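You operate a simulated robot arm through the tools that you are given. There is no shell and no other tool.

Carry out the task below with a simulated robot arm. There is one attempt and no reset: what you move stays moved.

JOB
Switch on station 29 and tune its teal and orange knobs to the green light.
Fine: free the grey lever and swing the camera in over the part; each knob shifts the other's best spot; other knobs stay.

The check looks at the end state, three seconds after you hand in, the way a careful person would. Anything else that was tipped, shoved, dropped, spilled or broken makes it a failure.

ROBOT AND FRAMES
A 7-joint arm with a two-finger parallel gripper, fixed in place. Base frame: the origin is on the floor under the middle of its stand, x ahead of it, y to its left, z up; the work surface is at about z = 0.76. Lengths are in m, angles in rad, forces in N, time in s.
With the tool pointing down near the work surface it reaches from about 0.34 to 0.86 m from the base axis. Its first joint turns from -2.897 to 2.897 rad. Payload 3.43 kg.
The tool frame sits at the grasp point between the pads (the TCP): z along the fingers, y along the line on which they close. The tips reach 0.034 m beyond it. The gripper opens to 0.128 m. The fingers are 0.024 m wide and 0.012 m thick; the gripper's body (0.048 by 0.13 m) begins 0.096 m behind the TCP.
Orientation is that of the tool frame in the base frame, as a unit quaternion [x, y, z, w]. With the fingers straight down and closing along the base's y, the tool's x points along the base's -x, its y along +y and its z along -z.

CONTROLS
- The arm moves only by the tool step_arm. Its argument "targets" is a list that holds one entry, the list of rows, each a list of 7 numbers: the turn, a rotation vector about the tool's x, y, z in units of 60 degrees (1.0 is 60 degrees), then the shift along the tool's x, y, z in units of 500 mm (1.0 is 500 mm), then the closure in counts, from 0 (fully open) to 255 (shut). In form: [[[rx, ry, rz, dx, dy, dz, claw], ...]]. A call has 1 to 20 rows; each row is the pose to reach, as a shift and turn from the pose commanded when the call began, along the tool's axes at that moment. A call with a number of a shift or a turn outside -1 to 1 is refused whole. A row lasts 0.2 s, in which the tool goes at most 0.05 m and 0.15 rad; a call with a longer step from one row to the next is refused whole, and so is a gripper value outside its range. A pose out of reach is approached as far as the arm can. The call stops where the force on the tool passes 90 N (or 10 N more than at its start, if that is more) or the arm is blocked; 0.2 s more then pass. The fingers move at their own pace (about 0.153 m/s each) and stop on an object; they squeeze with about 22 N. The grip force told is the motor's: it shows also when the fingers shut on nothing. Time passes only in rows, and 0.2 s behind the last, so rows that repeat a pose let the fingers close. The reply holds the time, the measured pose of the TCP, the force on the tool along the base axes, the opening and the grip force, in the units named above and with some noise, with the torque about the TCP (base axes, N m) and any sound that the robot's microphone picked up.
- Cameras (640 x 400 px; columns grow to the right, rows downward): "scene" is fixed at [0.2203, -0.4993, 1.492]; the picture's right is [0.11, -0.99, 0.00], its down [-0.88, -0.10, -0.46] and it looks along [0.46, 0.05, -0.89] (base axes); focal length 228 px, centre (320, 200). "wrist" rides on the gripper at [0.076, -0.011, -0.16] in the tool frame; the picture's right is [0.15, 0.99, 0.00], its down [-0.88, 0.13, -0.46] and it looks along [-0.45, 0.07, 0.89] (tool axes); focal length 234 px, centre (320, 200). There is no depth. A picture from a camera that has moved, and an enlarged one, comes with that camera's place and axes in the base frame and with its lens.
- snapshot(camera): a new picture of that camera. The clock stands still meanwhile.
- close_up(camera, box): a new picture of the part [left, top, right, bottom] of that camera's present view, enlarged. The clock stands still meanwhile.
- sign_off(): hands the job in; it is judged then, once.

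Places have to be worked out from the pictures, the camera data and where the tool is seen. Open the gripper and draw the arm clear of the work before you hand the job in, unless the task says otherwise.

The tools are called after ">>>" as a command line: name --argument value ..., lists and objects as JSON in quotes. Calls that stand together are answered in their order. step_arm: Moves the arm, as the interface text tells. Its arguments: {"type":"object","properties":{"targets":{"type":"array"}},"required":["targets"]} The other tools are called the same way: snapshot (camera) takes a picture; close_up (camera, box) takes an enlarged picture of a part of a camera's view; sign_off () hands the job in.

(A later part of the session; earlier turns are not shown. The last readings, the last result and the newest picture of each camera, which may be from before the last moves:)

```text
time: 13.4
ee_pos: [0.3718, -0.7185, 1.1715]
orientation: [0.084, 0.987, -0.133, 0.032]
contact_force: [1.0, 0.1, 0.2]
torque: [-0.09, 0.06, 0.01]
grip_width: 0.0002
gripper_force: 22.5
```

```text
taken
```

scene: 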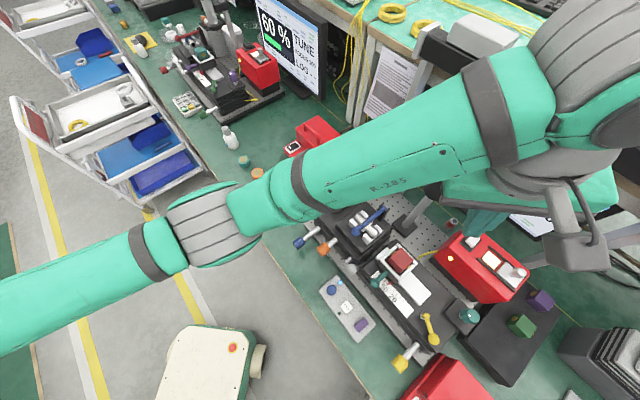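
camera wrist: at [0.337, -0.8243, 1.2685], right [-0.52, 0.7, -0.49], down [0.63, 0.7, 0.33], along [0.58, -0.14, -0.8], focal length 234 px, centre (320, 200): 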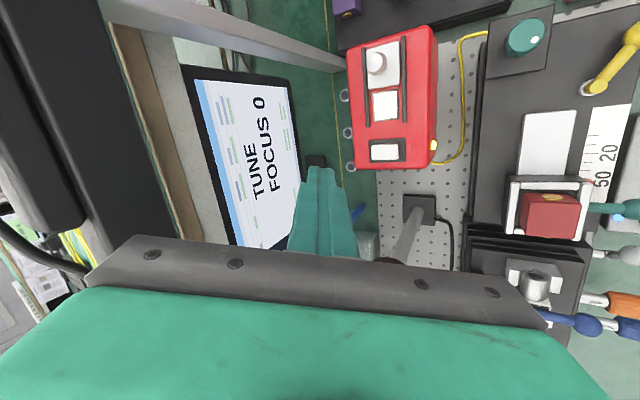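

>>> step_arm --targets '[[[-0.043, 0.031, 0.117, 0.033, 0.05, 0.013, 255], [-0.086, 0.063, 0.234, 0.066, 0.1, 0.027, 255], [-0.129, 0.094, 0.35, 0.1, 0.149, 0.04, 255], [-0.172, 0.125, 0.467, 0.133, 0.199, 0.054, 255], [-0.2154, 0.1566, 0.584, 0.166, 0.249, 0.067, 255]]]'

>>> snapshot --camera "wrist"

>>> snapshot --camera "scene"

```text
time: 14.6
ee_pos: [0.3141, -0.5982, 1.1017]
orientation: [0.383, 0.924, 0.0, 0.0]
contact_force: [0.0, 0.0, 0.3]
torque: [0.0, -0.03, -0.02]
grip_width: 0.0002
gripper_force: 22.2
```

```text
taken
camera wrist: at [0.2536, -0.5523, 1.2612], right [0.6, 0.8, 0.0], down [0.72, -0.53, 0.45], along [0.36, -0.27, -0.89], focal length 234 px, centre (320, 200)
```

wrist: 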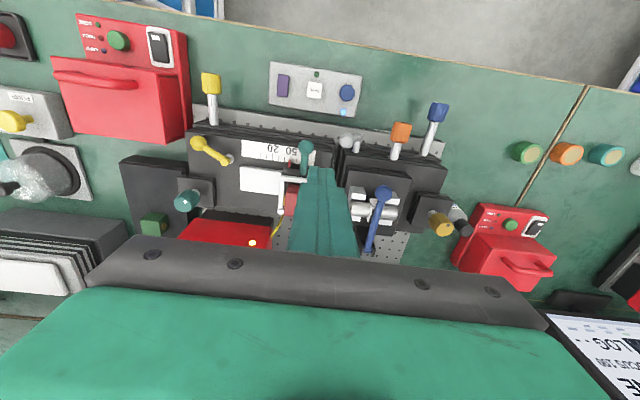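

```text
taken
```

scene: 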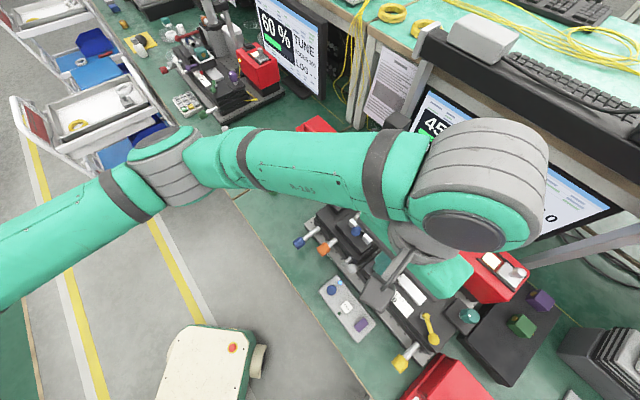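

Tool is vertical and aligned with the station. I zoom on the lever and knobs for exact places.

>>> close_up --camera "wrist" --box '[290, 110, 410, 185]'

>>> close_up --camera "wrist" --box '[330, 125, 370, 150]'

>>> close_up --camera "wrist" --box '[370, 90, 470, 160]'

>>> close_up --camera "wrist" --box '[260, 55, 370, 125]'

>>> close_up --camera "scene" --box '[150, 80, 230, 140]'

>>> close_up --camera "scene" --box '[300, 220, 360, 270]'

```text
5.33 times, centred on (350, 148) of wrist
camera zoom: at [0.2536, -0.5523, 1.2612], right [0.6, 0.8, 0.0], down [0.72, -0.53, 0.45], along [0.36, -0.27, -0.89], focal length 1249 px, centre (160, 480)
```

zoom: 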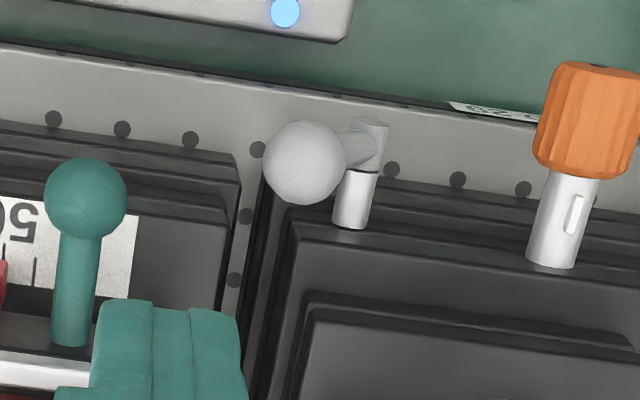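

```text
16.00 times, centred on (350, 138) of wrist
camera zoom: at [0.2536, -0.5523, 1.2612], right [0.6, 0.8, 0.0], down [0.72, -0.53, 0.45], along [0.36, -0.27, -0.89], focal length 3747 px, centre (-160, 1200)
```

zoom: 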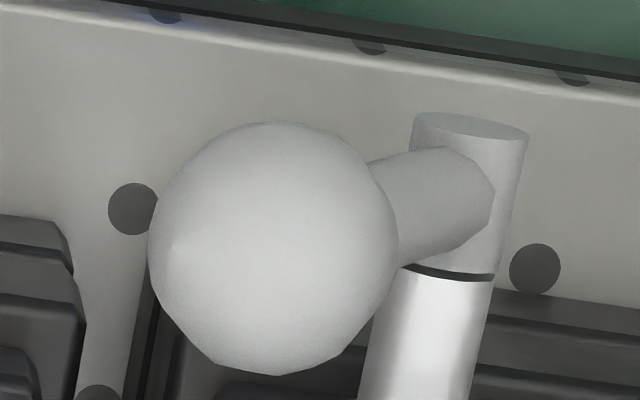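

```text
5.71 times, centred on (420, 125) of wrist
camera zoom: at [0.2536, -0.5523, 1.2612], right [0.6, 0.8, 0.0], down [0.72, -0.53, 0.45], along [0.36, -0.27, -0.89], focal length 1338 px, centre (-251, 629)
```

zoom: 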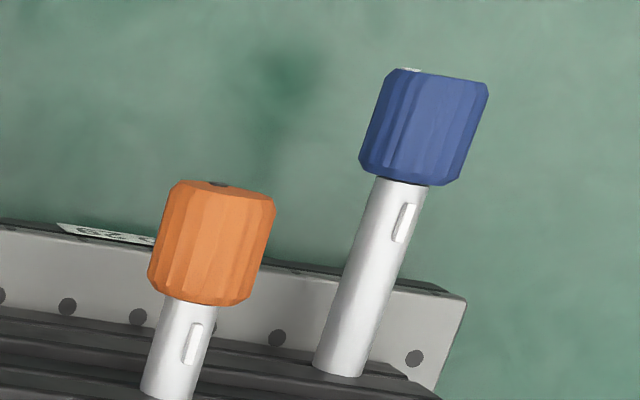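

```text
5.71 times, centred on (315, 90) of wrist
camera zoom: at [0.2536, -0.5523, 1.2612], right [0.6, 0.8, 0.0], down [0.72, -0.53, 0.45], along [0.36, -0.27, -0.89], focal length 1338 px, centre (349, 829)
```

zoom: 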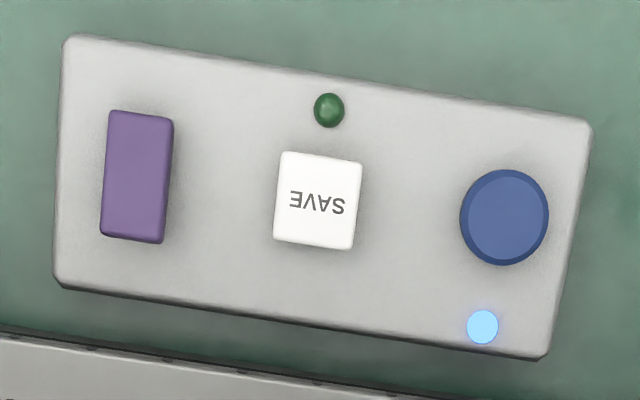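

```text
6.67 times, centred on (190, 110) of scene
camera zoom: at [0.2203, -0.4993, 1.492], right [0.11, -0.99, 0.0], down [-0.88, -0.1, -0.46], along [0.46, 0.05, -0.89], focal length 1523 px, centre (1187, 800)
```

zoom: 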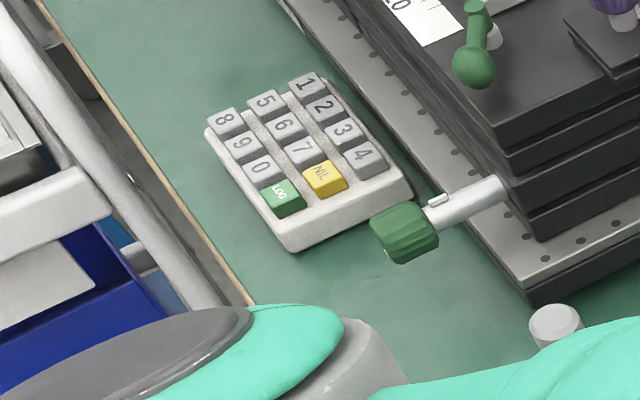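

```text
8.00 times, centred on (330, 245) of scene
camera zoom: at [0.2203, -0.4993, 1.492], right [0.11, -0.99, 0.0], down [-0.88, -0.1, -0.46], along [0.46, 0.05, -0.89], focal length 1828 px, centre (240, -160)
```

zoom: 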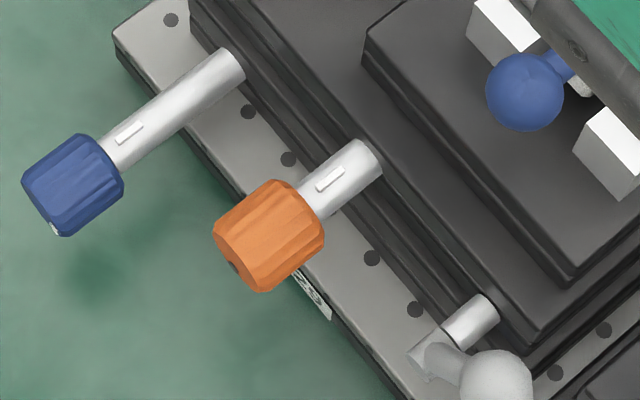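

The gap between the teal ball (right edge of my path) and the grey ball is about 37 mm, so I position the closed fingers just in front of the teal ball's plane, to the right of the grey ball, and go down partway.

>>> step_arm --targets '[[[0, 0, 0, 0.024, 0.016, 0.06, 255], [0, 0, 0, 0.024, 0.016, 0.14, 255], [0, 0, 0, 0.024, 0.016, 0.22, 255], [0, 0, 0, 0.024, 0.016, 0.283, 255]]]'

>>> close_up --camera "wrist" --box '[240, 80, 440, 205]'

>>> snapshot --camera "scene"

```text
time: 15.6
ee_pos: [0.3081, -0.5819, 0.9608]
orientation: [0.382, 0.924, -0.001, 0.0]
contact_force: [0.1, 0.2, 1.6]
torque: [-0.03, -0.02, -0.02]
grip_width: 0.0
gripper_force: 21.6
```

```text
3.20 times, centred on (340, 142) of wrist
camera zoom: at [0.2482, -0.5369, 1.1199], right [0.59, 0.8, 0.0], down [0.72, -0.53, 0.46], along [0.37, -0.27, -0.89], focal length 749 px, centre (256, 384)
```

zoom: 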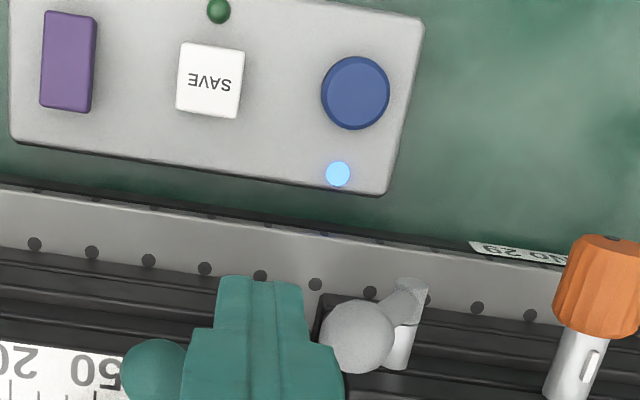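

```text
taken
```

scene: 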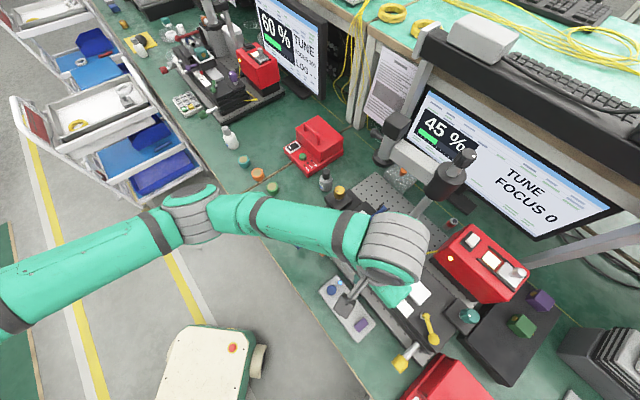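

The closed fingers sit cleanly between the two balls. I lower 4 cm so the tips are just below the grey ball's centre.

>>> step_arm --targets '[[[0, 0, 0, 0, 0, 0.03, 255], [0, 0, 0, 0, 0, 0.06, 255], [0, 0, 0, 0, 0, 0.08, 255]]]'

>>> close_up --camera "wrist" --box '[240, 80, 440, 205]'

```text
time: 16.4
ee_pos: [0.3089, -0.5837, 0.9197]
orientation: [0.382, 0.924, 0.0, -0.001]
contact_force: [0.2, -0.4, -0.2]
torque: [-0.04, 0.01, -0.03]
grip_width: 0.0
gripper_force: 21.5
```

```text
3.20 times, centred on (340, 142) of wrist
camera zoom: at [0.2485, -0.5379, 1.0793], right [0.59, 0.8, 0.0], down [0.72, -0.53, 0.46], along [0.37, -0.27, -0.89], focal length 749 px, centre (256, 384)
```

zoom: 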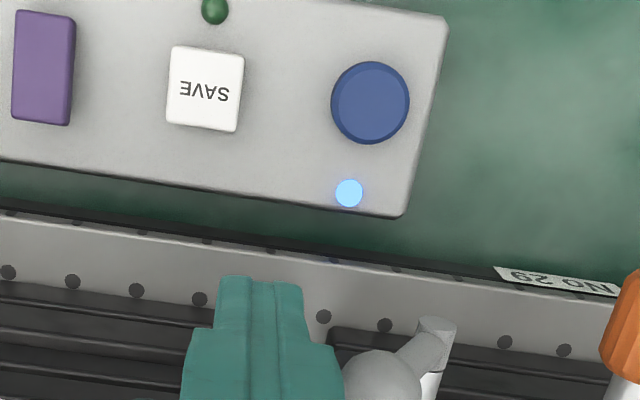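

The grey ball is 13 mm left of the fingers and a bit deeper; I shift left 9 mm, then 8 mm deeper, then start pushing the ball left gently.

>>> step_arm --targets '[[[0, 0, 0, 0, 0.018, 0, 255], [0, 0, 0, -0.016, 0.018, 0, 255], [0, 0, 0, -0.016, 0.026, 0, 255], [0, 0, 0, -0.016, 0.034, 0, 255], [0, 0, 0, -0.016, 0.04, 0, 255]]]'

>>> close_up --camera "wrist" --box '[240, 80, 440, 205]'

```text
time: 17.6
ee_pos: [0.3299, -0.5753, 0.9201]
orientation: [0.382, 0.924, 0.0, 0.0]
contact_force: [0.8, -1.1, 1.0]
torque: [-0.01, 0.01, -0.02]
grip_width: 0.0001
gripper_force: 22.1
```

```text
3.20 times, centred on (340, 142) of wrist
camera zoom: at [0.2686, -0.5294, 1.0793], right [0.59, 0.8, 0.0], down [0.72, -0.53, 0.46], along [0.37, -0.27, -0.89], focal length 749 px, centre (256, 384)
```

zoom: 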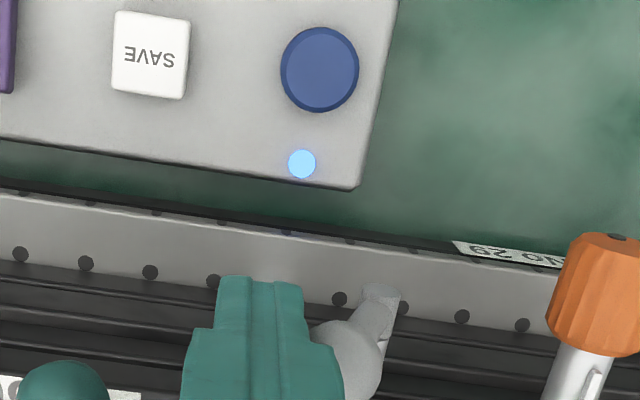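

Force is only about 1 N and the ball appears to move along. I keep pushing left.

>>> step_arm --targets '[[[0, 0, 0, 0, 0.01, 0, 255], [0, 0, 0, 0, 0.02, 0, 255], [0, 0, 0, 0, 0.03, 0, 255], [0, 0, 0, 0, 0.04, 0, 255], [0, 0, 0, 0, 0.05, 0, 255]]]'

>>> close_up --camera "wrist" --box '[240, 80, 440, 205]'

```text
time: 18.8
ee_pos: [0.3455, -0.5576, 0.9202]
orientation: [0.383, 0.924, 0.0, -0.001]
contact_force: [-0.3, -0.4, -0.4]
torque: [0.01, 0.04, -0.03]
grip_width: 0.0002
gripper_force: 21.9
```

```text
3.20 times, centred on (340, 142) of wrist
camera zoom: at [0.2855, -0.5111, 1.08], right [0.6, 0.8, 0.0], down [0.72, -0.53, 0.46], along [0.37, -0.27, -0.89], focal length 749 px, centre (256, 384)
```

zoom: 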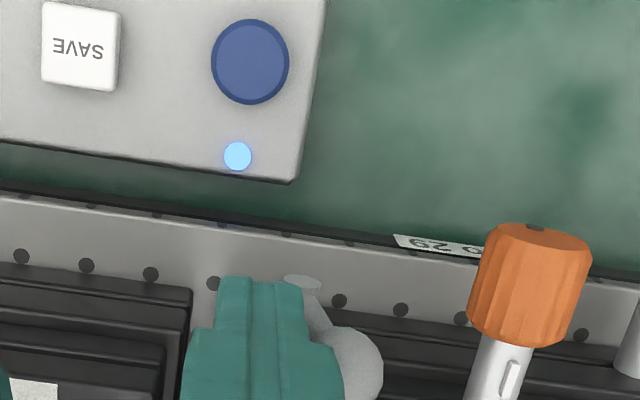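

The lever has passed the top and leans slightly left now. I push further to bring it over, watching for a stop.

>>> step_arm --targets '[[[0, 0, 0, 0, 0.01, 0, 255], [0, 0, 0, 0, 0.02, 0, 255], [0, 0, 0, 0, 0.03, 0, 255]]]'

>>> close_up --camera "wrist" --box '[240, 80, 440, 205]'

```text
time: 19.6
ee_pos: [0.3563, -0.5467, 0.9201]
orientation: [0.383, 0.924, 0.0, 0.0]
contact_force: [-2.7, -4.2, 1.6]
torque: [-0.13, 0.08, -0.04]
grip_width: 0.0
gripper_force: 21.8
```

```text
3.20 times, centred on (340, 142) of wrist
camera zoom: at [0.2963, -0.5012, 1.08], right [0.6, 0.8, 0.0], down [0.71, -0.53, 0.46], along [0.36, -0.27, -0.89], focal length 749 px, centre (256, 384)
```

zoom: 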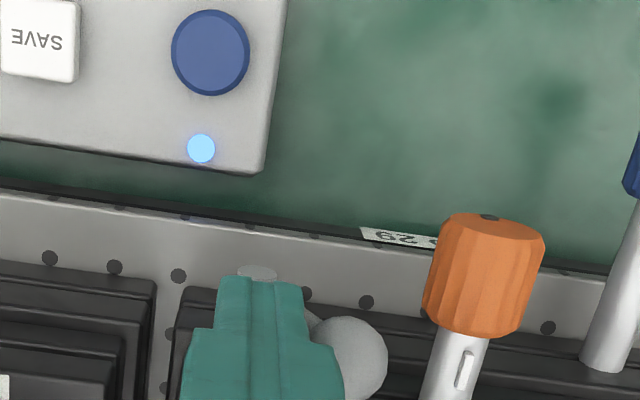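

The lever is now about 34° left and the force rose to 5 N, suggesting its stop. I push 2 mm more to see whether it is really the end.

>>> step_arm --targets '[[[0, 0, 0, 0, 0.004, 0, 255]]]'

```text
time: 20.0
ee_pos: [0.3567, -0.546, 0.92]
orientation: [0.383, 0.924, -0.003, 0.0]
contact_force: [-9.4, -11.7, 3.9]
torque: [-0.38, 0.31, -0.09]
grip_width: 0.0001
gripper_force: 22.2
```

The force climbs steeply: that is the end stop, mirroring the other station's freed lever. I back off, lift, and check the lever.

>>> step_arm --targets '[[[0, 0, 0, 0, -0.02, 0, 255], [0, 0, 0, 0, -0.03, -0.05, 255], [0, 0, 0, 0.02, -0.03, -0.13, 255], [0, 0, 0, 0.02, -0.03, -0.22, 255], [0, 0, 0, 0.02, -0.03, -0.3, 255]]]'

>>> close_up --camera "wrist" --box '[260, 80, 440, 200]'

>>> snapshot --camera "scene"

```text
time: 21.2
ee_pos: [0.3392, -0.5497, 1.0698]
orientation: [0.381, 0.925, 0.001, -0.001]
contact_force: [-0.6, 0.3, -0.9]
torque: [-0.01, 0.01, -0.01]
grip_width: 0.0
gripper_force: 22.3
```

```text
3.33 times, centred on (350, 140) of wrist
camera zoom: at [0.2799, -0.5039, 1.2293], right [0.59, 0.8, 0.0], down [0.72, -0.53, 0.45], along [0.37, -0.27, -0.89], focal length 781 px, centre (220, 400)
```

zoom: 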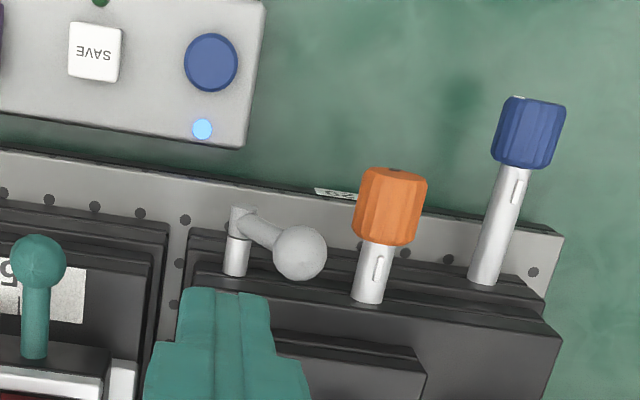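

```text
taken
```

scene: 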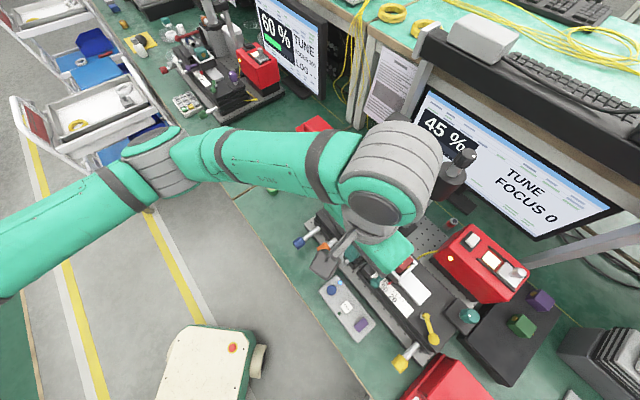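

The lever now leans left at its stop. Next, the camera: hub axis ≈ (0.519, -0.740), camera tube ≈ (0.593, -0.618), its handle ball ≈ (0.627, -0.586, 1.078). I rise, turn the tool a quarter turn and move over the handle ball so I can cage it between the fingers and lead it along its arc.

>>> step_arm --targets '[[[0, 0, 0.14, 0, 0, -0.09, 165], [0, 0, 0.28, 0, 0, -0.18, 165], [0, 0, 0.42, 0, 0, -0.27, 165], [0, 0, 0.56, 0, 0, -0.36, 165], [0, 0, 0.7, -0.06, 0.05, -0.36, 165], [0, 0, 0.84, -0.13, 0.1, -0.36, 165], [0, 0, 0.98, -0.2, 0.155, -0.36, 165], [0, 0, 0.98, -0.27, 0.21, -0.36, 165], [0, 0, 0.98, -0.33, 0.265, -0.36, 165], [0, 0, 0.98, -0.4, 0.32, -0.36, 165], [0, 0, 0.98, -0.459, 0.37, -0.36, 165]]]'

>>> step_arm --targets '[[[0, 0, 0.13, 0, 0, 0, 165], [0, 0, 0.26, 0, 0, 0, 165], [0, 0, 0.39, 0, 0, 0, 165], [0, 0, 0.52, 0, 0, 0, 165]]]'

>>> snapshot --camera "wrist"

>>> snapshot --camera "scene"

```text
time: 23.6
ee_pos: [0.6129, -0.5528, 1.2461]
orientation: [0.787, 0.617, -0.001, 0.0]
contact_force: [0.1, -0.8, 0.1]
torque: [0.0, 0.0, -0.02]
grip_width: 0.0451
gripper_force: 0.0
out of reach, approached as far as the arm can: row 10, 11
```

```text
time: 24.6
ee_pos: [0.6133, -0.5526, 1.2464]
orientation: [0.924, 0.382, -0.001, 0.0]
contact_force: [-1.1, 0.3, 0.0]
torque: [-0.02, 0.0, 0.02]
grip_width: 0.0453
gripper_force: 0.1
```

```text
taken
camera wrist: at [0.6609, -0.4909, 1.405], right [0.8, -0.6, 0.0], down [-0.53, -0.71, 0.46], along [-0.27, -0.37, -0.89], focal length 234 px, centre (320, 200)
```

wrist: 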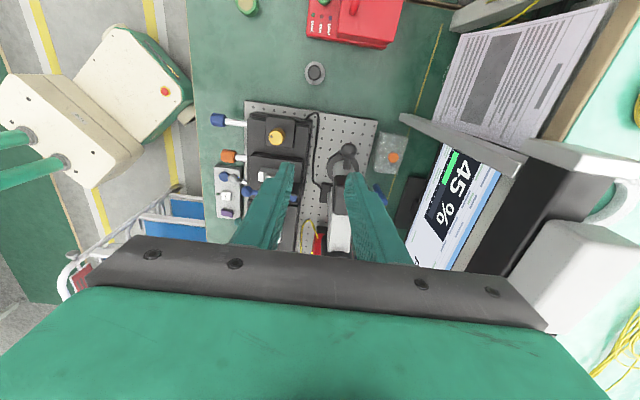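

```text
taken
```

scene: 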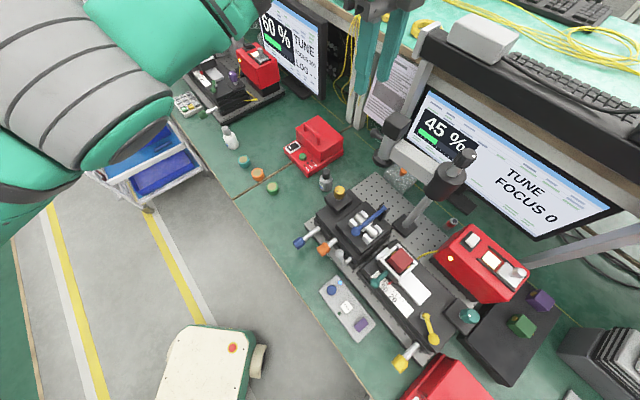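

The vertical tool reaches r≈0.826 at this height; lower down it should reach further. I look at where the handle ball lies relative to the fingers.

>>> close_up --camera "wrist" --box '[260, 110, 420, 250]'

>>> close_up --camera "scene" --box '[340, 0, 480, 200]'

```text
2.86 times, centred on (340, 180) of wrist
camera zoom: at [0.6609, -0.4909, 1.405], right [0.8, -0.6, 0.0], down [-0.53, -0.71, 0.46], along [-0.27, -0.37, -0.89], focal length 669 px, centre (263, 257)
```

zoom: 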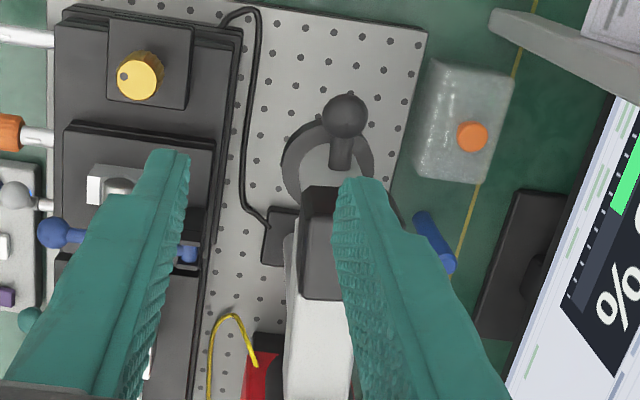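

```text
2.00 times, centred on (410, 100) of scene
camera zoom: at [0.2203, -0.4993, 1.492], right [0.11, -0.99, 0.0], down [-0.88, -0.1, -0.46], along [0.46, 0.05, -0.89], focal length 457 px, centre (140, 400)
```

zoom: 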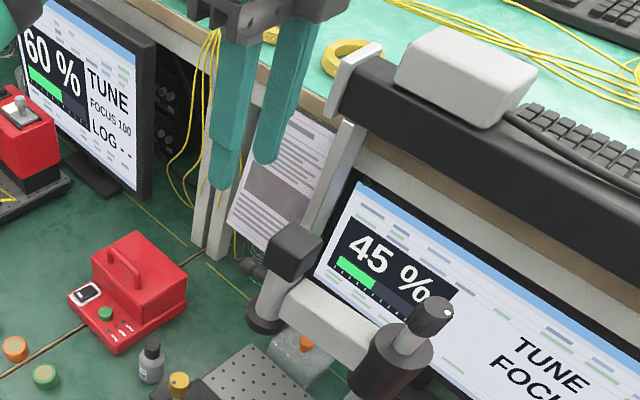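

The handle ball is at about n-depth 0.866, i.e. world (0.638, -0.587, 1.078), directly below and slightly beyond the fingers. I tilt the tool 15° outward for reach, move over it and stop above to check.

>>> step_arm --targets '[[[-0.125, 0, 0, 0.002, 0.04, 0.05, 155], [-0.25, 0, 0, 0.002, 0.085, 0.1, 155], [-0.25, 0, 0, 0.002, 0.085, 0.153, 155]]]'

>>> close_up --camera "wrist" --box '[240, 90, 420, 230]'

>>> close_up --camera "scene" --box '[340, 50, 500, 210]'

```text
time: 25.4
ee_pos: [0.6437, -0.5812, 1.1687]
orientation: [0.915, 0.38, 0.05, 0.122]
contact_force: [-0.1, 1.3, 0.2]
torque: [-0.01, -0.04, 0.0]
grip_width: 0.0502
gripper_force: 0.1
```

```text
2.86 times, centred on (330, 160) of wrist
camera zoom: at [0.6613, -0.4906, 1.3205], right [0.78, -0.57, 0.26], down [-0.62, -0.63, 0.48], along [-0.11, -0.53, -0.84], focal length 669 px, centre (291, 314)
```

zoom: 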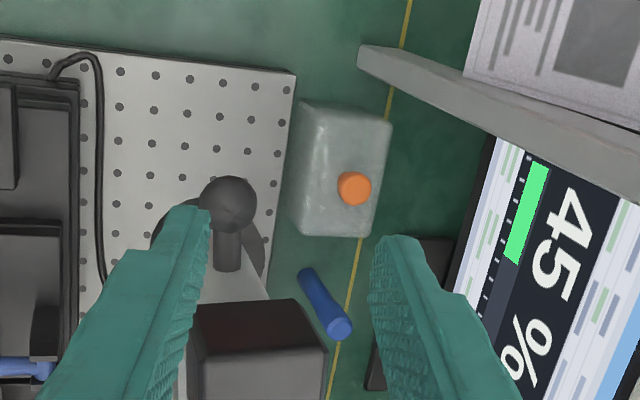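

```text
2.50 times, centred on (420, 130) of scene
camera zoom: at [0.2203, -0.4993, 1.492], right [0.11, -0.99, 0.0], down [-0.88, -0.1, -0.46], along [0.46, 0.05, -0.89], focal length 571 px, centre (70, 375)
```

zoom: 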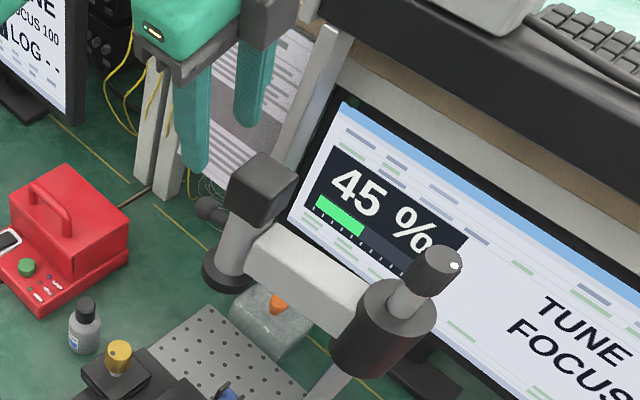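

The ball re-measures at (n 0.8675, l 0.038, z 1.078), which fits between the fingers. I descend vertically around it.

>>> step_arm --targets '[[[0, 0, 0, 0, -0.0227, 0.0456, 155], [0, 0, 0, 0, -0.035, 0.094, 155], [0, 0, 0, 0, -0.0488, 0.1437, 155]]]'

>>> close_up --camera "wrist" --box '[240, 90, 420, 230]'

>>> close_up --camera "scene" --box '[340, 50, 500, 210]'

```text
time: 26.2
ee_pos: [0.6402, -0.5791, 1.0939]
orientation: [0.916, 0.38, 0.05, 0.12]
contact_force: [0.1, -0.2, -0.1]
torque: [0.03, -0.02, 0.01]
grip_width: 0.0502
gripper_force: 0.0
```

```text
2.86 times, centred on (330, 160) of wrist
camera zoom: at [0.658, -0.4881, 1.2446], right [0.78, -0.57, 0.26], down [-0.62, -0.63, 0.47], along [-0.11, -0.53, -0.84], focal length 669 px, centre (291, 314)
```

zoom: 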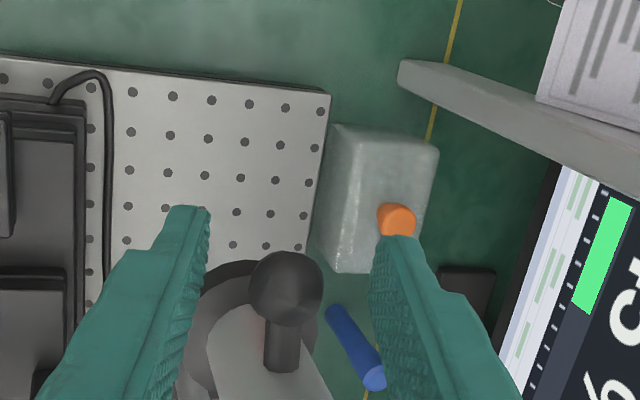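

```text
2.50 times, centred on (420, 130) of scene
camera zoom: at [0.2203, -0.4993, 1.492], right [0.11, -0.99, 0.0], down [-0.88, -0.1, -0.46], along [0.46, 0.05, -0.89], focal length 571 px, centre (70, 375)
```

zoom: 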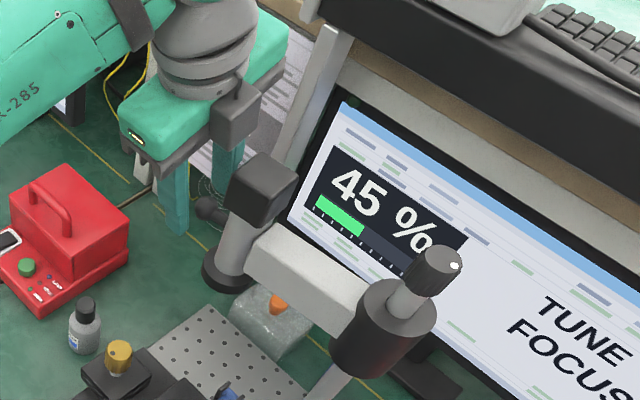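

The ball is caged (predicted and seen pixel agree). I lead it along its arc about the hub, turning the tool with it; first 18° to check that it follows freely.

>>> step_arm --targets '[[[0, 0.0259, -0.0966, -0.0084, -0.0398, -0.0107, 155], [0, 0.0518, -0.1932, -0.0212, -0.0786, -0.0211, 155], [0, 0.0777, -0.2898, -0.038, -0.1161, -0.0311, 155]]]'

>>> close_up --camera "wrist" --box '[240, 90, 420, 230]'

>>> close_up --camera "scene" --box '[320, 50, 500, 210]'

```text
time: 27.0
ee_pos: [0.5855, -0.549, 1.0945]
orientation: [0.844, 0.52, 0.069, 0.111]
contact_force: [-0.1, 0.2, 0.8]
torque: [-0.02, 0.01, -0.04]
grip_width: 0.0505
gripper_force: 0.1
```

```text
2.86 times, centred on (330, 160) of wrist
camera zoom: at [0.5737, -0.4577, 1.2455], right [0.92, -0.3, 0.26], down [-0.39, -0.79, 0.47], along [0.06, -0.54, -0.84], focal length 669 px, centre (291, 314)
```

zoom: 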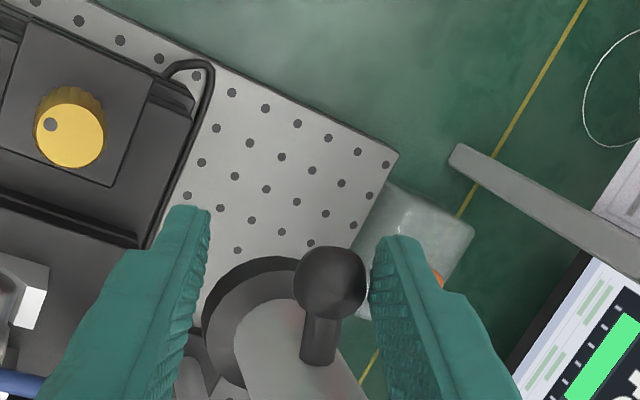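

```text
2.50 times, centred on (410, 130) of scene
camera zoom: at [0.2203, -0.4993, 1.492], right [0.11, -0.99, 0.0], down [-0.88, -0.1, -0.46], along [0.46, 0.05, -0.89], focal length 571 px, centre (95, 375)
```

zoom: 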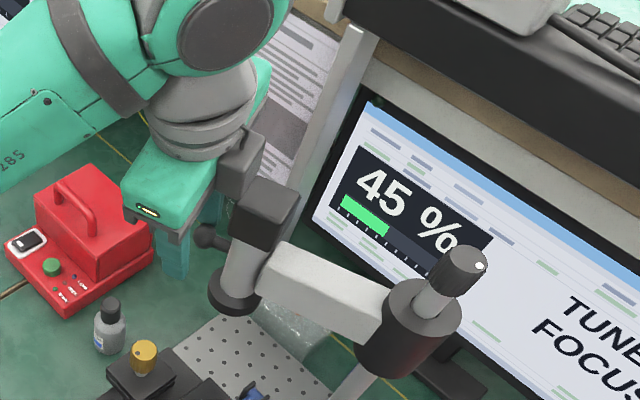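

The camera arm swings freely with almost no force. I level the tool back to vertical in place, then continue.

>>> step_arm --targets '[[[0.125, 0, 0, 0, 0, 0, 155], [0.25, 0, 0, 0, 0, 0, 155]]]'

>>> close_up --camera "wrist" --box '[240, 90, 420, 230]'

```text
time: 27.6
ee_pos: [0.5843, -0.5493, 1.093]
orientation: [0.852, 0.523, -0.001, 0.0]
contact_force: [-0.4, 0.5, -1.0]
torque: [-0.01, 0.04, 0.0]
grip_width: 0.0501
gripper_force: 0.0
```

```text
2.86 times, centred on (330, 160) of wrist
camera zoom: at [0.6107, -0.4767, 1.253], right [0.95, -0.32, 0.0], down [-0.28, -0.84, 0.46], along [-0.15, -0.43, -0.89], focal length 669 px, centre (291, 314)
```

zoom: 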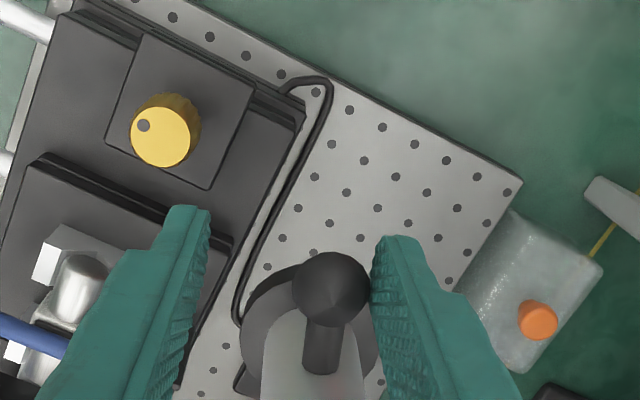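

Tool is vertical with the ball resting on the rear finger. I lead it a further 49° around the hub.

>>> step_arm --targets '[[[0, 0, -0.1167, -0.009, -0.0482, 0, 155], [0, 0, -0.2333, -0.0238, -0.0949, 0, 155], [0, 0, -0.35, -0.0443, -0.1395, 0, 155], [0, 0, -0.4667, -0.07, -0.1813, 0, 155], [0, 0, -0.5833, -0.1005, -0.2196, 0, 155], [0, 0, -0.7, -0.1356, -0.2539, 0, 155], [0, 0, -0.8167, -0.1745, -0.2837, 0, 155]]]'

>>> close_up --camera "wrist" --box '[240, 90, 420, 230]'

>>> snapshot --camera "scene"

```text
time: 29.2
ee_pos: [0.4166, -0.5614, 1.0905]
orientation: [0.558, 0.83, 0.0, 0.0]
contact_force: [0.5, 0.2, 0.4]
torque: [-0.03, 0.01, 0.01]
grip_width: 0.0502
gripper_force: 0.1
```

```text
2.86 times, centred on (330, 160) of wrist
camera zoom: at [0.38, -0.4962, 1.2512], right [0.86, 0.51, 0.0], down [0.45, -0.77, 0.46], along [0.23, -0.39, -0.89], focal length 669 px, centre (291, 314)
```

zoom: 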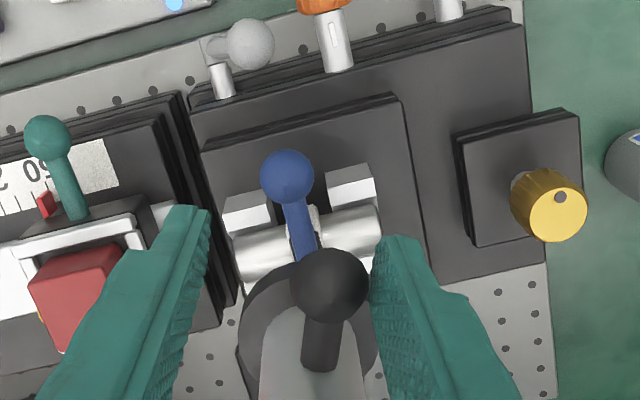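

```text
taken
```

scene: 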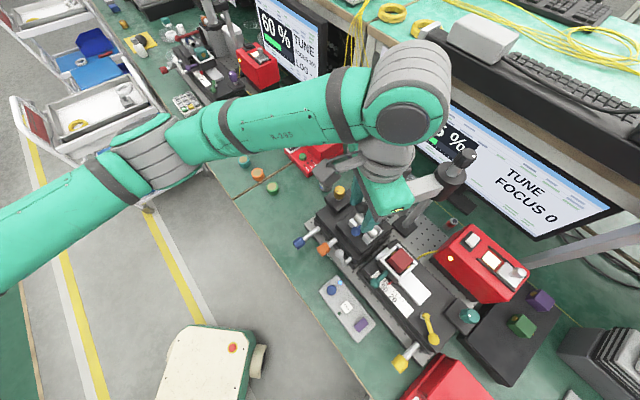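

Following nicely; FOCUS is still 0. I go on 14° more and check the monitor.

>>> step_arm --targets '[[[0, 0, -0.1167, -0.009, -0.0482, 0, 155], [0, 0, -0.2333, -0.0238, -0.0949, 0, 155]]]'

>>> close_up --camera "wrist" --box '[240, 90, 420, 230]'

>>> close_up --camera "scene" --box '[340, 90, 620, 270]'

```text
time: 29.8
ee_pos: [0.3787, -0.5914, 1.0922]
orientation: [0.453, 0.892, -0.001, 0.0]
contact_force: [0.1, 0.7, -1.0]
torque: [-0.03, 0.05, -0.01]
grip_width: 0.0501
gripper_force: 0.0
```

```text
2.86 times, centred on (330, 160) of wrist
camera zoom: at [0.3263, -0.537, 1.2525], right [0.71, 0.7, 0.0], down [0.62, -0.63, 0.46], along [0.32, -0.33, -0.89], focal length 669 px, centre (291, 314)
```

zoom: 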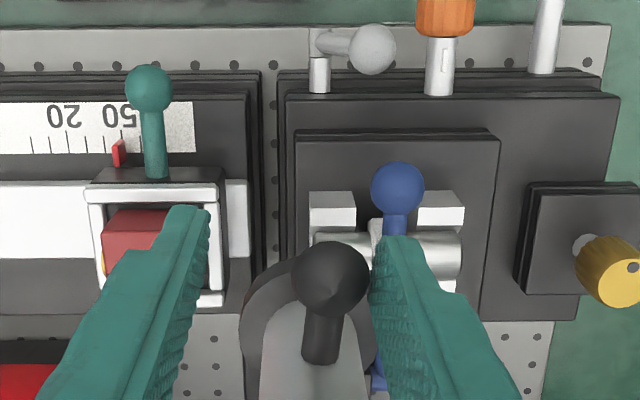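

```text
2.22 times, centred on (480, 180) of scene
camera zoom: at [0.2203, -0.4993, 1.492], right [0.11, -0.99, 0.0], down [-0.88, -0.1, -0.46], along [0.46, 0.05, -0.89], focal length 508 px, centre (-36, 244)
```

zoom: 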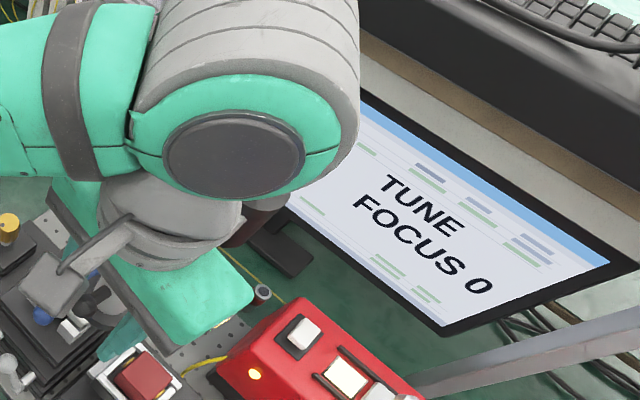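

FOCUS still reads 0. I continue in 5° steps, checking FOCUS after each.

>>> step_arm --targets '[[[0, 0, -0.0833, -0.006, -0.0347, 0, 155]]]'

>>> close_up --camera "scene" --box '[340, 90, 620, 270]'

>>> step_arm --targets '[[[0, 0, -0.0833, -0.006, -0.0347, 0, 155]]]'

>>> close_up --camera "scene" --box '[340, 90, 620, 270]'

>>> close_up --camera "wrist" --box '[240, 90, 420, 230]'

```text
time: 30.2
ee_pos: [0.3673, -0.6055, 1.0926]
orientation: [0.414, 0.91, 0.0, 0.0]
contact_force: [-0.4, -0.5, 0.3]
torque: [0.02, 0.03, 0.02]
grip_width: 0.0501
gripper_force: 0.2
```

```text
2.22 times, centred on (480, 180) of scene
camera zoom: at [0.2203, -0.4993, 1.492], right [0.11, -0.99, 0.0], down [-0.88, -0.1, -0.46], along [0.46, 0.05, -0.89], focal length 508 px, centre (-36, 244)
```

zoom: 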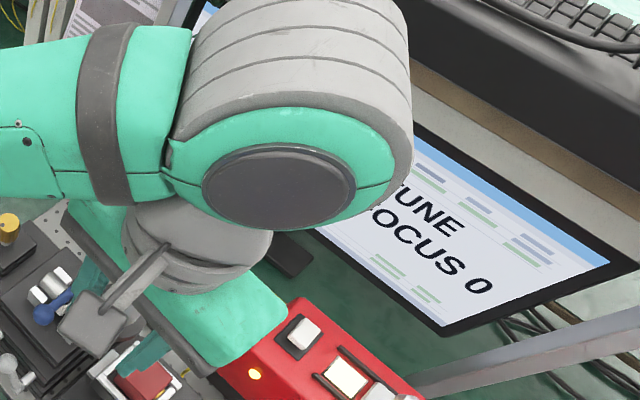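

```text
time: 30.6
ee_pos: [0.3585, -0.6175, 1.0928]
orientation: [0.371, 0.928, 0.002, -0.001]
contact_force: [14.9, 26.5, -4.5]
torque: [0.56, -0.12, 0.32]
grip_width: 0.0667
gripper_force: 14.9
```

```text
2.22 times, centred on (480, 180) of scene
camera zoom: at [0.2203, -0.4993, 1.492], right [0.11, -0.99, 0.0], down [-0.88, -0.1, -0.46], along [0.46, 0.05, -0.89], focal length 508 px, centre (-36, 244)
```

zoom: 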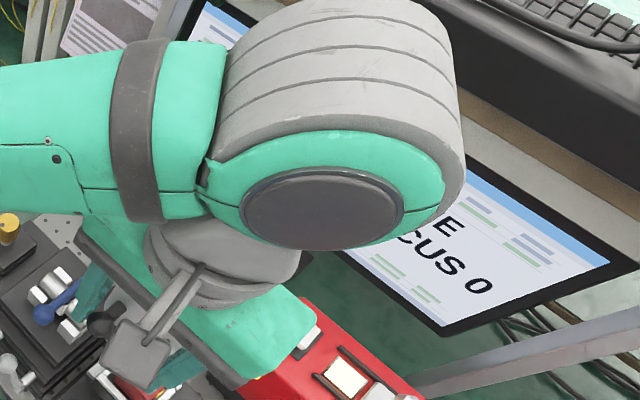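

```text
2.86 times, centred on (330, 160) of wrist
camera zoom: at [0.2976, -0.5731, 1.2526], right [0.58, 0.82, 0.0], down [0.73, -0.52, 0.45], along [0.37, -0.26, -0.89], focal length 669 px, centre (291, 314)
```

zoom: 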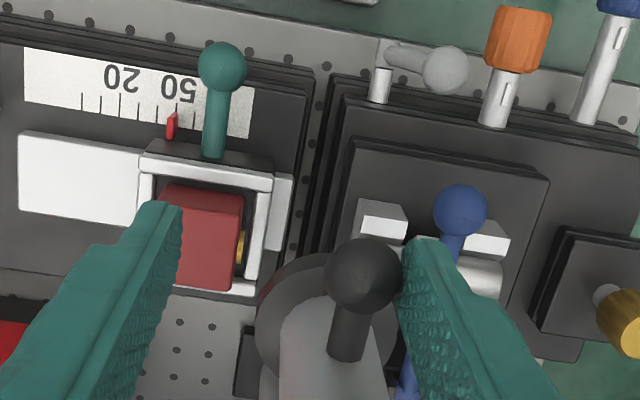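

The arm met an end stop (26 N), so the camera is fully in. I relieve the pressure, back off tangentially and lift away to read the monitor.

>>> step_arm --targets '[[[0, 0, 0, 0, 0.036, 0, 155], [0, 0, 0, 0, 0.03, 0, 155]]]'

>>> close_up --camera "scene" --box '[340, 90, 620, 270]'

>>> close_up --camera "wrist" --box '[240, 90, 420, 230]'

```text
time: 31.2
ee_pos: [0.3664, -0.6085, 1.0937]
orientation: [0.375, 0.927, -0.001, 0.0]
contact_force: [0.6, -0.1, 0.2]
torque: [0.03, -0.02, -0.01]
grip_width: 0.0502
gripper_force: 0.0
```

```text
2.22 times, centred on (480, 180) of scene
camera zoom: at [0.2203, -0.4993, 1.492], right [0.11, -0.99, 0.0], down [-0.88, -0.1, -0.46], along [0.46, 0.05, -0.89], focal length 508 px, centre (-36, 244)
```

zoom: 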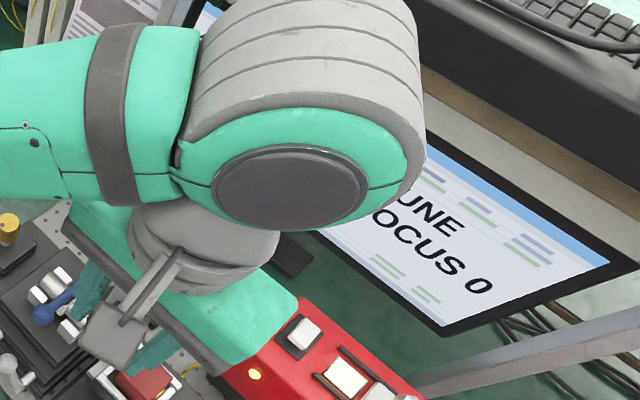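

```text
2.86 times, centred on (330, 160) of wrist
camera zoom: at [0.3051, -0.5637, 1.2529], right [0.58, 0.81, 0.0], down [0.72, -0.52, 0.46], along [0.37, -0.27, -0.89], focal length 669 px, centre (291, 314)
```

zoom: 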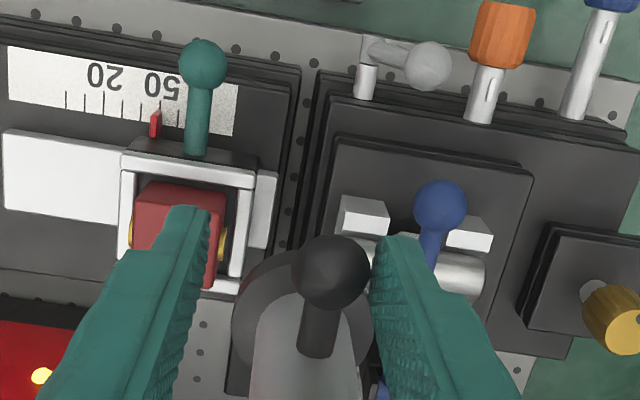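

The handle ball is at 90° (arm straight toward the front) and stays there. I lift straight off it and retreat toward the robot to see the monitor.

>>> step_arm --targets '[[[0, 0, 0, 0, -0.01, -0.06, 155], [0, 0, 0, 0, -0.01, -0.15, 155], [0, 0, 0, 0, -0.01, -0.24, 155], [0, 0, 0, 0.09, -0.01, -0.26, 155], [0, 0, 0, 0.18, -0.01, -0.26, 155], [0, 0, 0, 0.27, 0.04, -0.26, 155]]]'

>>> snapshot --camera "scene"

>>> snapshot --camera "wrist"

```text
refused: row 6 steps farther than a row can; nothing moved
```

```text
taken
```

scene: 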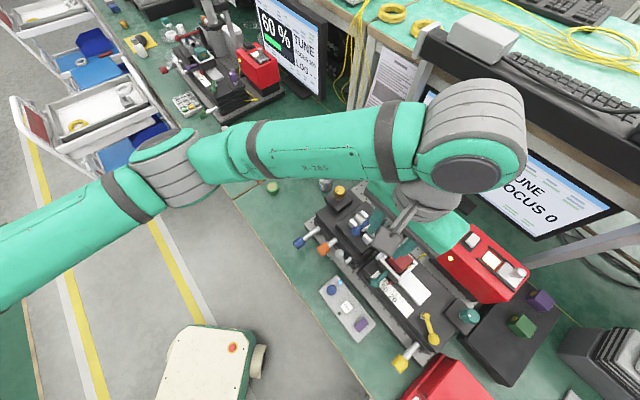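

```text
taken
camera wrist: at [0.3051, -0.5637, 1.2529], right [0.58, 0.81, 0.0], down [0.72, -0.52, 0.46], along [0.37, -0.27, -0.89], focal length 234 px, centre (320, 200)
```

wrist: 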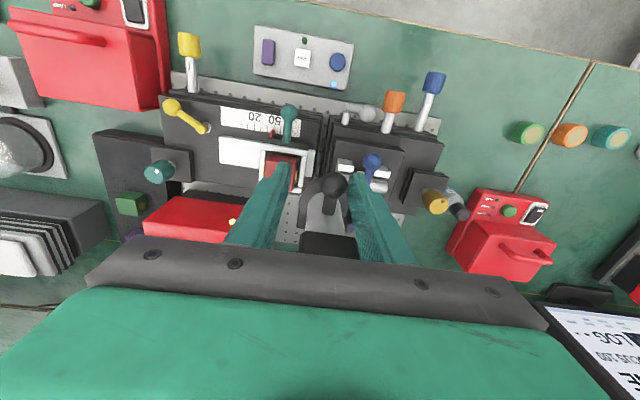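

One step was too long; I repeat with shorter steps.

>>> step_arm --targets '[[[0, 0, 0, 0, -0.01, -0.06, 155], [0, 0, 0, 0, -0.01, -0.15, 155], [0, 0, 0, 0, -0.01, -0.24, 155], [0, 0, 0, 0.09, -0.01, -0.26, 155], [0, 0, 0, 0.18, -0.01, -0.26, 155], [0, 0, 0, 0.27, -0.01, -0.26, 155]]]'

>>> snapshot --camera "scene"

>>> snapshot --camera "wrist"

```text
time: 32.6
ee_pos: [0.2666, -0.5174, 1.2231]
orientation: [0.374, 0.927, 0.0, -0.001]
contact_force: [0.2, -0.7, -0.9]
torque: [0.02, 0.0, 0.03]
grip_width: 0.0502
gripper_force: 0.0
```

```text
taken
```

scene: 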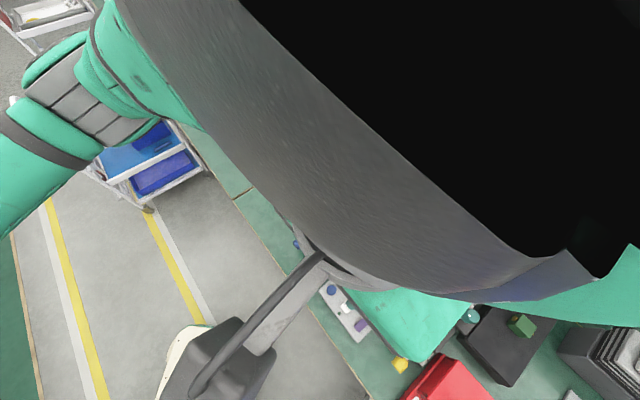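

```text
taken
camera wrist: at [0.2059, -0.4724, 1.3835], right [0.58, 0.81, 0.0], down [0.73, -0.52, 0.45], along [0.37, -0.26, -0.89], focal length 234 px, centre (320, 200)
```

wrist: 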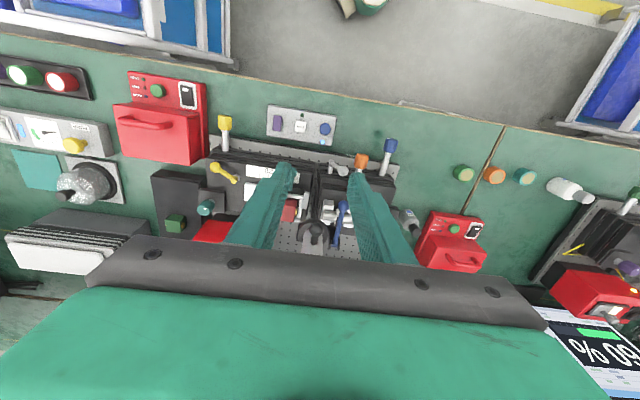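

The wrist blocks the scene camera here; I move left out of its way to read the monitor.

>>> step_arm --targets '[[[0, 0, 0, 0.007, 0.08, 0.02, 155], [0, 0, 0, 0.013, 0.16, 0.04, 155], [0, 0, 0, 0.02, 0.24, 0.06, 155], [0, 0, 0, 0.027, 0.32, 0.09, 155], [0, 0, 0, 0.033, 0.4, 0.12, 155], [0, 0, 0, 0.04, 0.48, 0.146, 155]]]'

>>> snapshot --camera "scene"

>>> close_up --camera "scene" --box '[360, 90, 620, 270]'

```text
time: 34.0
ee_pos: [0.4164, -0.3299, 1.1505]
orientation: [0.375, 0.927, 0.0, 0.0]
contact_force: [-0.3, -0.4, 0.4]
torque: [0.08, -0.02, -0.01]
grip_width: 0.0503
gripper_force: 0.0
```

```text
taken
```

scene: 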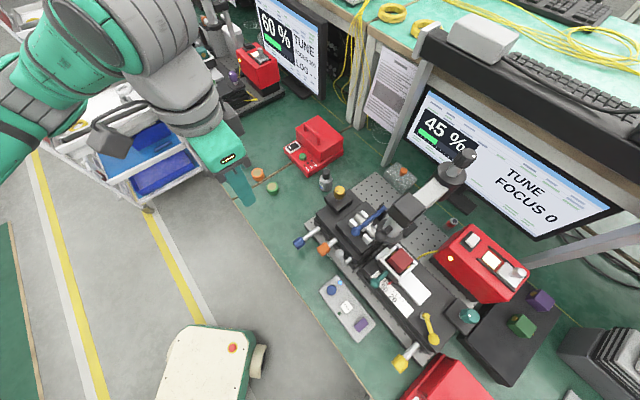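

```text
2.22 times, centred on (490, 180) of scene
camera zoom: at [0.2203, -0.4993, 1.492], right [0.11, -0.99, 0.0], down [-0.88, -0.1, -0.46], along [0.46, 0.05, -0.89], focal length 508 px, centre (-58, 244)
```

zoom: 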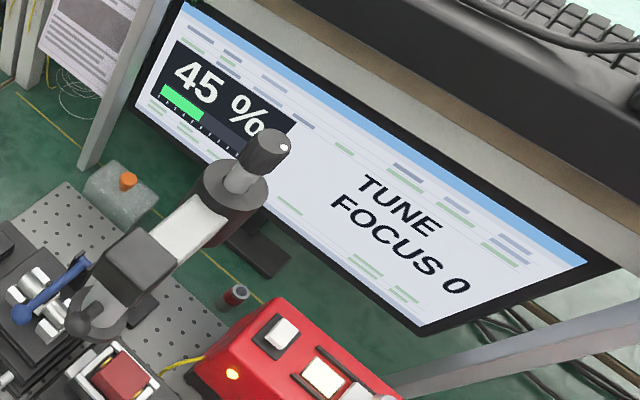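

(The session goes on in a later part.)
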